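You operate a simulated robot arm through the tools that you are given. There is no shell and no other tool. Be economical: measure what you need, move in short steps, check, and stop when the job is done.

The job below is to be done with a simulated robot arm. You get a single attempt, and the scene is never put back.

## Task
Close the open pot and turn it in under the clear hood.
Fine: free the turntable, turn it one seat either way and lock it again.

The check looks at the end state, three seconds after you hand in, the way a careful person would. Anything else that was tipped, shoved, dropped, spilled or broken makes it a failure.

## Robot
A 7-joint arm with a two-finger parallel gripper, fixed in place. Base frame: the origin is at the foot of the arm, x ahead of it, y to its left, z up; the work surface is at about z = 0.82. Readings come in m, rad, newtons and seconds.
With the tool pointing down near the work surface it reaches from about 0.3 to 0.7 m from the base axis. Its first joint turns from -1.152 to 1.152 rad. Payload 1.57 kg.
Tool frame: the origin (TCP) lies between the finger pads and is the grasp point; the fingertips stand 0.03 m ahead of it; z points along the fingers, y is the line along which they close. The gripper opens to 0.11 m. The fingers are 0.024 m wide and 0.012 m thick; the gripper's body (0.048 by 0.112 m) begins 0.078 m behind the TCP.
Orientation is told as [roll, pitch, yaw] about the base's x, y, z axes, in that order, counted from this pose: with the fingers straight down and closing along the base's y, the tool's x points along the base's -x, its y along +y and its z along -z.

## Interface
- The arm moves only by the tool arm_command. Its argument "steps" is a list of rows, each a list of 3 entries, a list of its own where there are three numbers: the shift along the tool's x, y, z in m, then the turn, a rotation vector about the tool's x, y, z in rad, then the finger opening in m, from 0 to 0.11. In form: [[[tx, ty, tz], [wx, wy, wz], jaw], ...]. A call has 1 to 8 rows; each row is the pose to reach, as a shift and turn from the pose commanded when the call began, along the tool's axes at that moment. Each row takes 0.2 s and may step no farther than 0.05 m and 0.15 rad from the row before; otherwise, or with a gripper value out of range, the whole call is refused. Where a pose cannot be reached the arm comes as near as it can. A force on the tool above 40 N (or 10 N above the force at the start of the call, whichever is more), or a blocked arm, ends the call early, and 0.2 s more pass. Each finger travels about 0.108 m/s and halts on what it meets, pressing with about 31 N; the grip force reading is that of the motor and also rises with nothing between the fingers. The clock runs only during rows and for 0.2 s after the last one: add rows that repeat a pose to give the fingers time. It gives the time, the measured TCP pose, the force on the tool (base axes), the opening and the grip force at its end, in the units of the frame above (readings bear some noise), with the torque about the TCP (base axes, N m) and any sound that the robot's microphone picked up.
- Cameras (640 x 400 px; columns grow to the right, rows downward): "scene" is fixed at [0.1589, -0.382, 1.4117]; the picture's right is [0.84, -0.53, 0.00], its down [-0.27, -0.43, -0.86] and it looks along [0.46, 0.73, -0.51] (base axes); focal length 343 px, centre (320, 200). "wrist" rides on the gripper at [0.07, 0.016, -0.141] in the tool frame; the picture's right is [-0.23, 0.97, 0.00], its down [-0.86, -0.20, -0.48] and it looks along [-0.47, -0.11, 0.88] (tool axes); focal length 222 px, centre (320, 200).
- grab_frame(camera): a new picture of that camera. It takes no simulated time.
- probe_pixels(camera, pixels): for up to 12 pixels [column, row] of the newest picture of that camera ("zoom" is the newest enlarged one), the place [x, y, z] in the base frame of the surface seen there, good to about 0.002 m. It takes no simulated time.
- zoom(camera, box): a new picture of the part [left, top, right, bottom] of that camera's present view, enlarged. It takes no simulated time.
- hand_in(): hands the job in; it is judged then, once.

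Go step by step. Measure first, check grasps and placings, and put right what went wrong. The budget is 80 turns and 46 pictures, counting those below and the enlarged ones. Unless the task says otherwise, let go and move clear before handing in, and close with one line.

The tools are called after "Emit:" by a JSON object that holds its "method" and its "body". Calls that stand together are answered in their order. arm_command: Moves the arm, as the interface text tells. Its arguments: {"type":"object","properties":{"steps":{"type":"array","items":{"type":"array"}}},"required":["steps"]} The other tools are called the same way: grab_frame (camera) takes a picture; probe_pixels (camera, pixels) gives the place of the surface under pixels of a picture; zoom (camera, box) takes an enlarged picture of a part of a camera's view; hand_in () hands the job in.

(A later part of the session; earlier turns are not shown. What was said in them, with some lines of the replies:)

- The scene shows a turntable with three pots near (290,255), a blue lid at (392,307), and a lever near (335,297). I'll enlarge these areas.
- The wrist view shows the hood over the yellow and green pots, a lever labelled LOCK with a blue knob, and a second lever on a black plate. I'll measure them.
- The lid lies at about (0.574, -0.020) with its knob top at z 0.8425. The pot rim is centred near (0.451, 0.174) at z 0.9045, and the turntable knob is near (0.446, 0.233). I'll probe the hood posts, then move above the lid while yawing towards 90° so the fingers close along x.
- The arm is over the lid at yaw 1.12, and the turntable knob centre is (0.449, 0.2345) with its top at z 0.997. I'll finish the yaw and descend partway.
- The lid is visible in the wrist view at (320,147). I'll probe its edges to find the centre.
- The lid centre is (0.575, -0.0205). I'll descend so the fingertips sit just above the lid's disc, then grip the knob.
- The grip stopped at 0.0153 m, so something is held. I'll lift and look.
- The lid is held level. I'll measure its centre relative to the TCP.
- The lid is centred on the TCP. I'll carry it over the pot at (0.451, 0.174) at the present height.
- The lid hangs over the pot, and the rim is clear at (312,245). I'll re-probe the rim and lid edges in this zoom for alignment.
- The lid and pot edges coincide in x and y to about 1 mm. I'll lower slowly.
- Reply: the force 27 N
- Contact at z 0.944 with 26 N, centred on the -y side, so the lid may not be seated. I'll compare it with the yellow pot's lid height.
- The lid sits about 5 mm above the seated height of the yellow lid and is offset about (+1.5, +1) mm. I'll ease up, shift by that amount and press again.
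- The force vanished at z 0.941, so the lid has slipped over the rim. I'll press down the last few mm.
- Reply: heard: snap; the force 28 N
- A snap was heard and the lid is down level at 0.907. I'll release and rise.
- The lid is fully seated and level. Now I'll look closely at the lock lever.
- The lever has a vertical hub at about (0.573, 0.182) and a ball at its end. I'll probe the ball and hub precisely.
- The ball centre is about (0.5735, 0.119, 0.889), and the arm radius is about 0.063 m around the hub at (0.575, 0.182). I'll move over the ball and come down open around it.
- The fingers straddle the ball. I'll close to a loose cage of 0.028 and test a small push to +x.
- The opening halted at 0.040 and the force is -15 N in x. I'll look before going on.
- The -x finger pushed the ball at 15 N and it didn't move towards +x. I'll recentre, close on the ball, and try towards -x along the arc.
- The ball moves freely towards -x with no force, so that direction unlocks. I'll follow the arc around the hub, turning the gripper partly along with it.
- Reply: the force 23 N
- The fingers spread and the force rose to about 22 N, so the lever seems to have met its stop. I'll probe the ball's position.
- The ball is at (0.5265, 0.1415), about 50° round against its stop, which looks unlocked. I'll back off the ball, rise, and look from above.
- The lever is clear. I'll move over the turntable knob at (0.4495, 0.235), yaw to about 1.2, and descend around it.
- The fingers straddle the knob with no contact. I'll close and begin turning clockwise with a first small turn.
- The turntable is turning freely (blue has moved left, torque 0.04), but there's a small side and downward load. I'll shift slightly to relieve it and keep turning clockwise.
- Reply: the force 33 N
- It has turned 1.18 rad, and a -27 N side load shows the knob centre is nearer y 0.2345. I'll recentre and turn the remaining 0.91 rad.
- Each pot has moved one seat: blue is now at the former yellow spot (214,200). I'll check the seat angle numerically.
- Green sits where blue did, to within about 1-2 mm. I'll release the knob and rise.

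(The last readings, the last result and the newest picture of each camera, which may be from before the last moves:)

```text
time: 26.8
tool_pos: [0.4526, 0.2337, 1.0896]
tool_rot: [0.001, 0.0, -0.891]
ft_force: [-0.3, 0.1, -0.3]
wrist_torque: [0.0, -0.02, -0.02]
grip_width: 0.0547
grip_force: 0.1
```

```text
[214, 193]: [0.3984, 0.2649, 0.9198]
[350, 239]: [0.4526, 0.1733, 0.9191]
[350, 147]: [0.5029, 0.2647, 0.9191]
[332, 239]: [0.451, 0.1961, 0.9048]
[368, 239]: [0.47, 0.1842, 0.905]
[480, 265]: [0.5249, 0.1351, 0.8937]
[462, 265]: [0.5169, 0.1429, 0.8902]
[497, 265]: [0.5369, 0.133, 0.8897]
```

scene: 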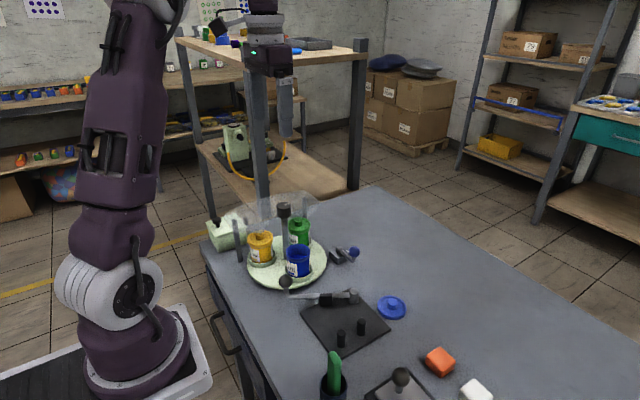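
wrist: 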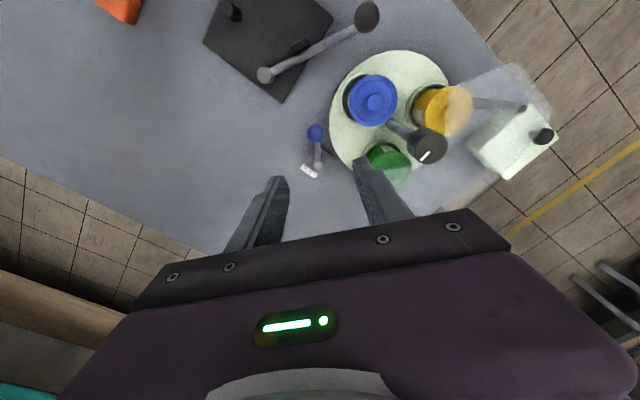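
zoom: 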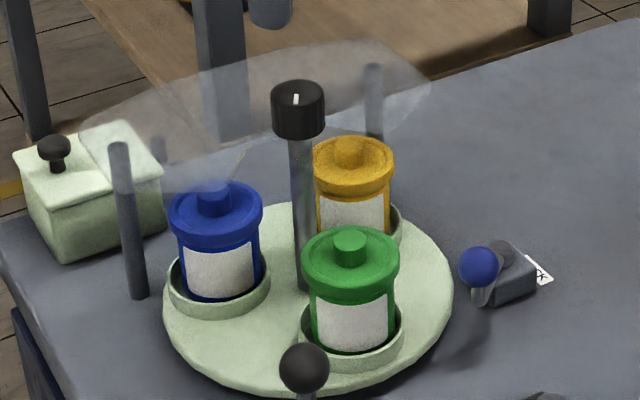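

The pots are well aligned with the seats. Now I'll move over the lock ball at (0.5265, 0.1415) and yaw back so the fingers close along its arc.

Emit:
{"method": "arm_command", "body": {"steps": [[[-0.015, 0, 0], [0, 0, -0.148], 0.055], [[-0.03, 0, 0], [0, 0, -0.296], 0.055], [[-0.045, 0, 0], [0, 0, -0.444], 0.055], [[-0.06, 0, 0], [0, 0, -0.592], 0.055], [[-0.075, 0, 0], [0, 0, -0.74], 0.055], [[-0.09, 0, 0], [0, 0, -0.888], 0.055], [[-0.105, 0, 0], [0, 0, -1.036], 0.055], [[-0.1181, -0.0006, 0], [0, 0, -1.184], 0.055]]}}

Emit:
{"method": "arm_command", "body": {"steps": [[[0, 0, 0.02], [0, 0, -0.145], 0.055], [[0, 0, 0.04], [0, 0, -0.29], 0.055], [[0, 0, 0.06], [0, 0, -0.435], 0.055], [[0, 0, 0.09], [0, 0, -0.58], 0.055]]}}

Emit:
{"method": "grab_frame", "body": {"camera": "wrist"}}

```text
time: 28.6
tool_pos: [0.5257, 0.1418, 1.0891]
tool_rot: [-0.001, 0.003, 0.296]
ft_force: [0.0, -0.1, 0.8]
wrist_torque: [0.07, 0.01, 0.02]
grip_width: 0.0549
grip_force: 0.0
```

```text
time: 29.6
tool_pos: [0.5253, 0.142, 0.9992]
tool_rot: [0.0, 0.0, 0.876]
ft_force: [0.3, 0.4, -1.2]
wrist_torque: [0.0, -0.02, 0.02]
grip_width: 0.0551
grip_force: 0.0
```

```text
10 pictures are left
```

wrist: 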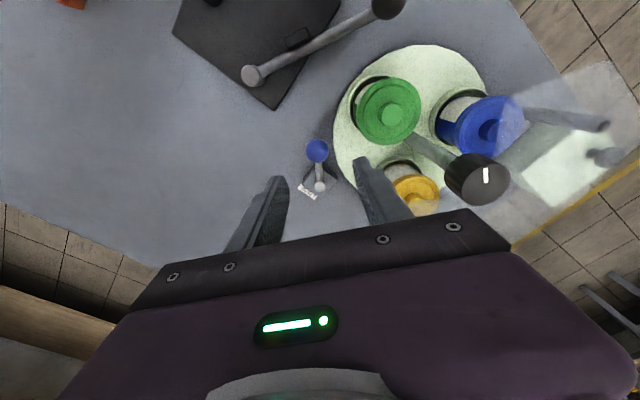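

The ball lies between the fingers. I'll narrow to 0.044 to keep clear of the green pot and descend to z 0.893.

Emit:
{"method": "arm_command", "body": {"steps": [[[0, -0.003, 0.03], [0, 0, 0], 0.044], [[0, -0.003, 0.065], [0, 0, 0], 0.044], [[0, -0.003, 0.09], [0, 0, 0], 0.044], [[0, -0.003, 0.106], [0, 0, 0], 0.044], [[0, 0, 0.106], [0, 0, 0], 0.032], [[0, 0, 0.106], [0, 0, 0], 0.027], [[0, 0, 0.106], [0, 0, 0], 0.027]]}}

```text
time: 31.2
tool_pos: [0.5251, 0.1407, 0.8936]
tool_rot: [0.001, -0.001, 0.873]
ft_force: [6.5, -4.1, -1.9]
wrist_torque: [0.01, -0.03, -0.02]
grip_width: 0.0334
grip_force: 3.3
```

The ball is caged. I'll swing it back along its arc to the locked position.

Emit:
{"method": "arm_command", "body": {"steps": [[[0.0004, -0.0097, 0], [0, 0, -0.12], 0.027], [[0.0002, -0.0185, 0], [0, 0, -0.24], 0.027], [[-0.0013, -0.0271, 0], [0, 0, -0.36], 0.027], [[-0.004, -0.0356, 0], [0, 0, -0.48], 0.027], [[-0.0077, -0.0436, 0], [0, 0, -0.58], 0.027], [[-0.0127, -0.0509, 0], [0, 0, -0.66], 0.027], [[-0.0151, -0.0539, 0], [0, 0, -0.7], 0.027]]}}

Emit:
{"method": "zoom", "body": {"camera": "scene", "box": [290, 200, 390, 280]}}

```text
time: 32.8
tool_pos: [0.5759, 0.1185, 0.8943]
tool_rot: [0.002, -0.001, 1.574]
ft_force: [-4.0, 0.5, 0.2]
wrist_torque: [0.03, 0.05, -0.02]
grip_width: 0.0299
grip_force: 1.2
```

```text
5.00 times, centred on (340, 240) of scene
```

zoom: 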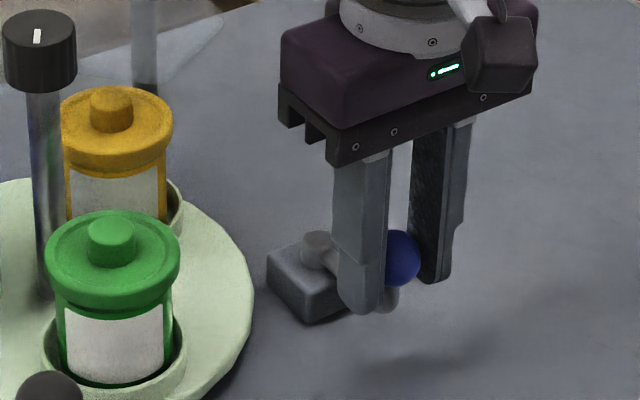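

The lever is back at its locked spot, so the lock accepted the new seat. I'll press a little more against the stop, then back off, open and rise.

Emit:
{"method": "arm_command", "body": {"steps": [[[0, -0.006, 0], [0, 0, 0], 0.027], [[0, -0.006, 0], [0, 0, 0], 0.027], [[0, -0.001, 0], [0, 0, 0], 0.04], [[0, -0.001, 0], [0, 0, 0], 0.055], [[0, -0.001, -0.04], [0, 0, 0], 0.055], [[0, -0.001, -0.09], [0, 0, 0], 0.055], [[0, -0.001, -0.14], [0, 0, 0], 0.055], [[0, -0.001, -0.18], [0, 0, 0], 0.055]]}}

Emit:
{"method": "zoom", "body": {"camera": "scene", "box": [230, 180, 380, 290]}}

Emit:
{"method": "grab_frame", "body": {"camera": "wrist"}}

```text
time: 34.6
tool_pos: [0.5772, 0.1175, 1.0766]
tool_rot: [0.0, 0.0, 1.574]
ft_force: [0.5, -0.4, 0.9]
wrist_torque: [0.0, -0.01, -0.01]
grip_width: 0.0552
grip_force: 0.0
```

```text
3.64 times, centred on (305, 235) of scene
```

zoom: 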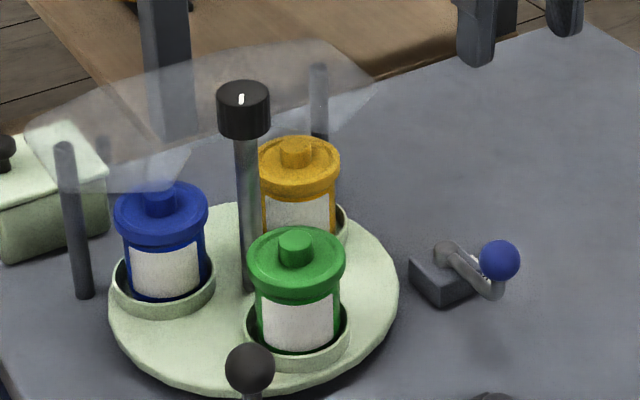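

```text
7 pictures are left
```

wrist: 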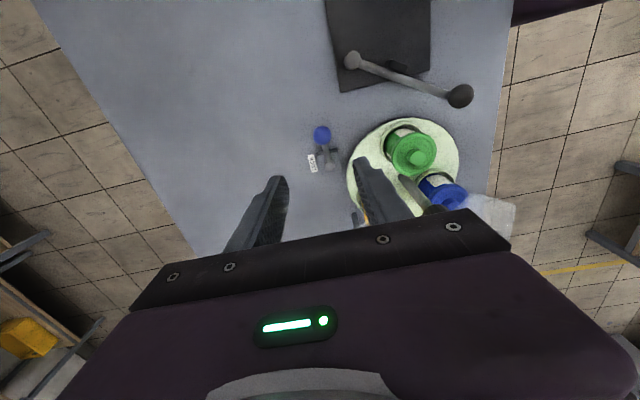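

The lever looks restored. I'll check the ball against its original position.

Emit:
{"method": "probe_pixels", "body": {"camera": "zoom", "pixels": [[482, 260], [518, 260], [500, 242], [500, 278], [444, 248], [160, 195], [294, 240], [294, 147]]}}

```text
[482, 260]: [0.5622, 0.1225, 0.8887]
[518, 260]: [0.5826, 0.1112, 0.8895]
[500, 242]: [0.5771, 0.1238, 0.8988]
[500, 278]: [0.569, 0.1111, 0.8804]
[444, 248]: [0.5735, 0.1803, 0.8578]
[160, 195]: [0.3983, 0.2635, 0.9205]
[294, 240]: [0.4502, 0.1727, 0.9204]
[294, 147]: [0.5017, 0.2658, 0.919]
```

The ball matches its original locked position within about 2 mm. Blue is lidded under the hood, the seats line up, and the gripper is clear, so I'm handing in.

Emit:
{"method": "hand_in", "body": {}}

```text
The job is handed in.
```

The blue pot is closed (its lid snapped on) and turned one seat to sit under the clear hood. The lock lever is back in its locked position; I didn't test the lock by trying to turn the table again.
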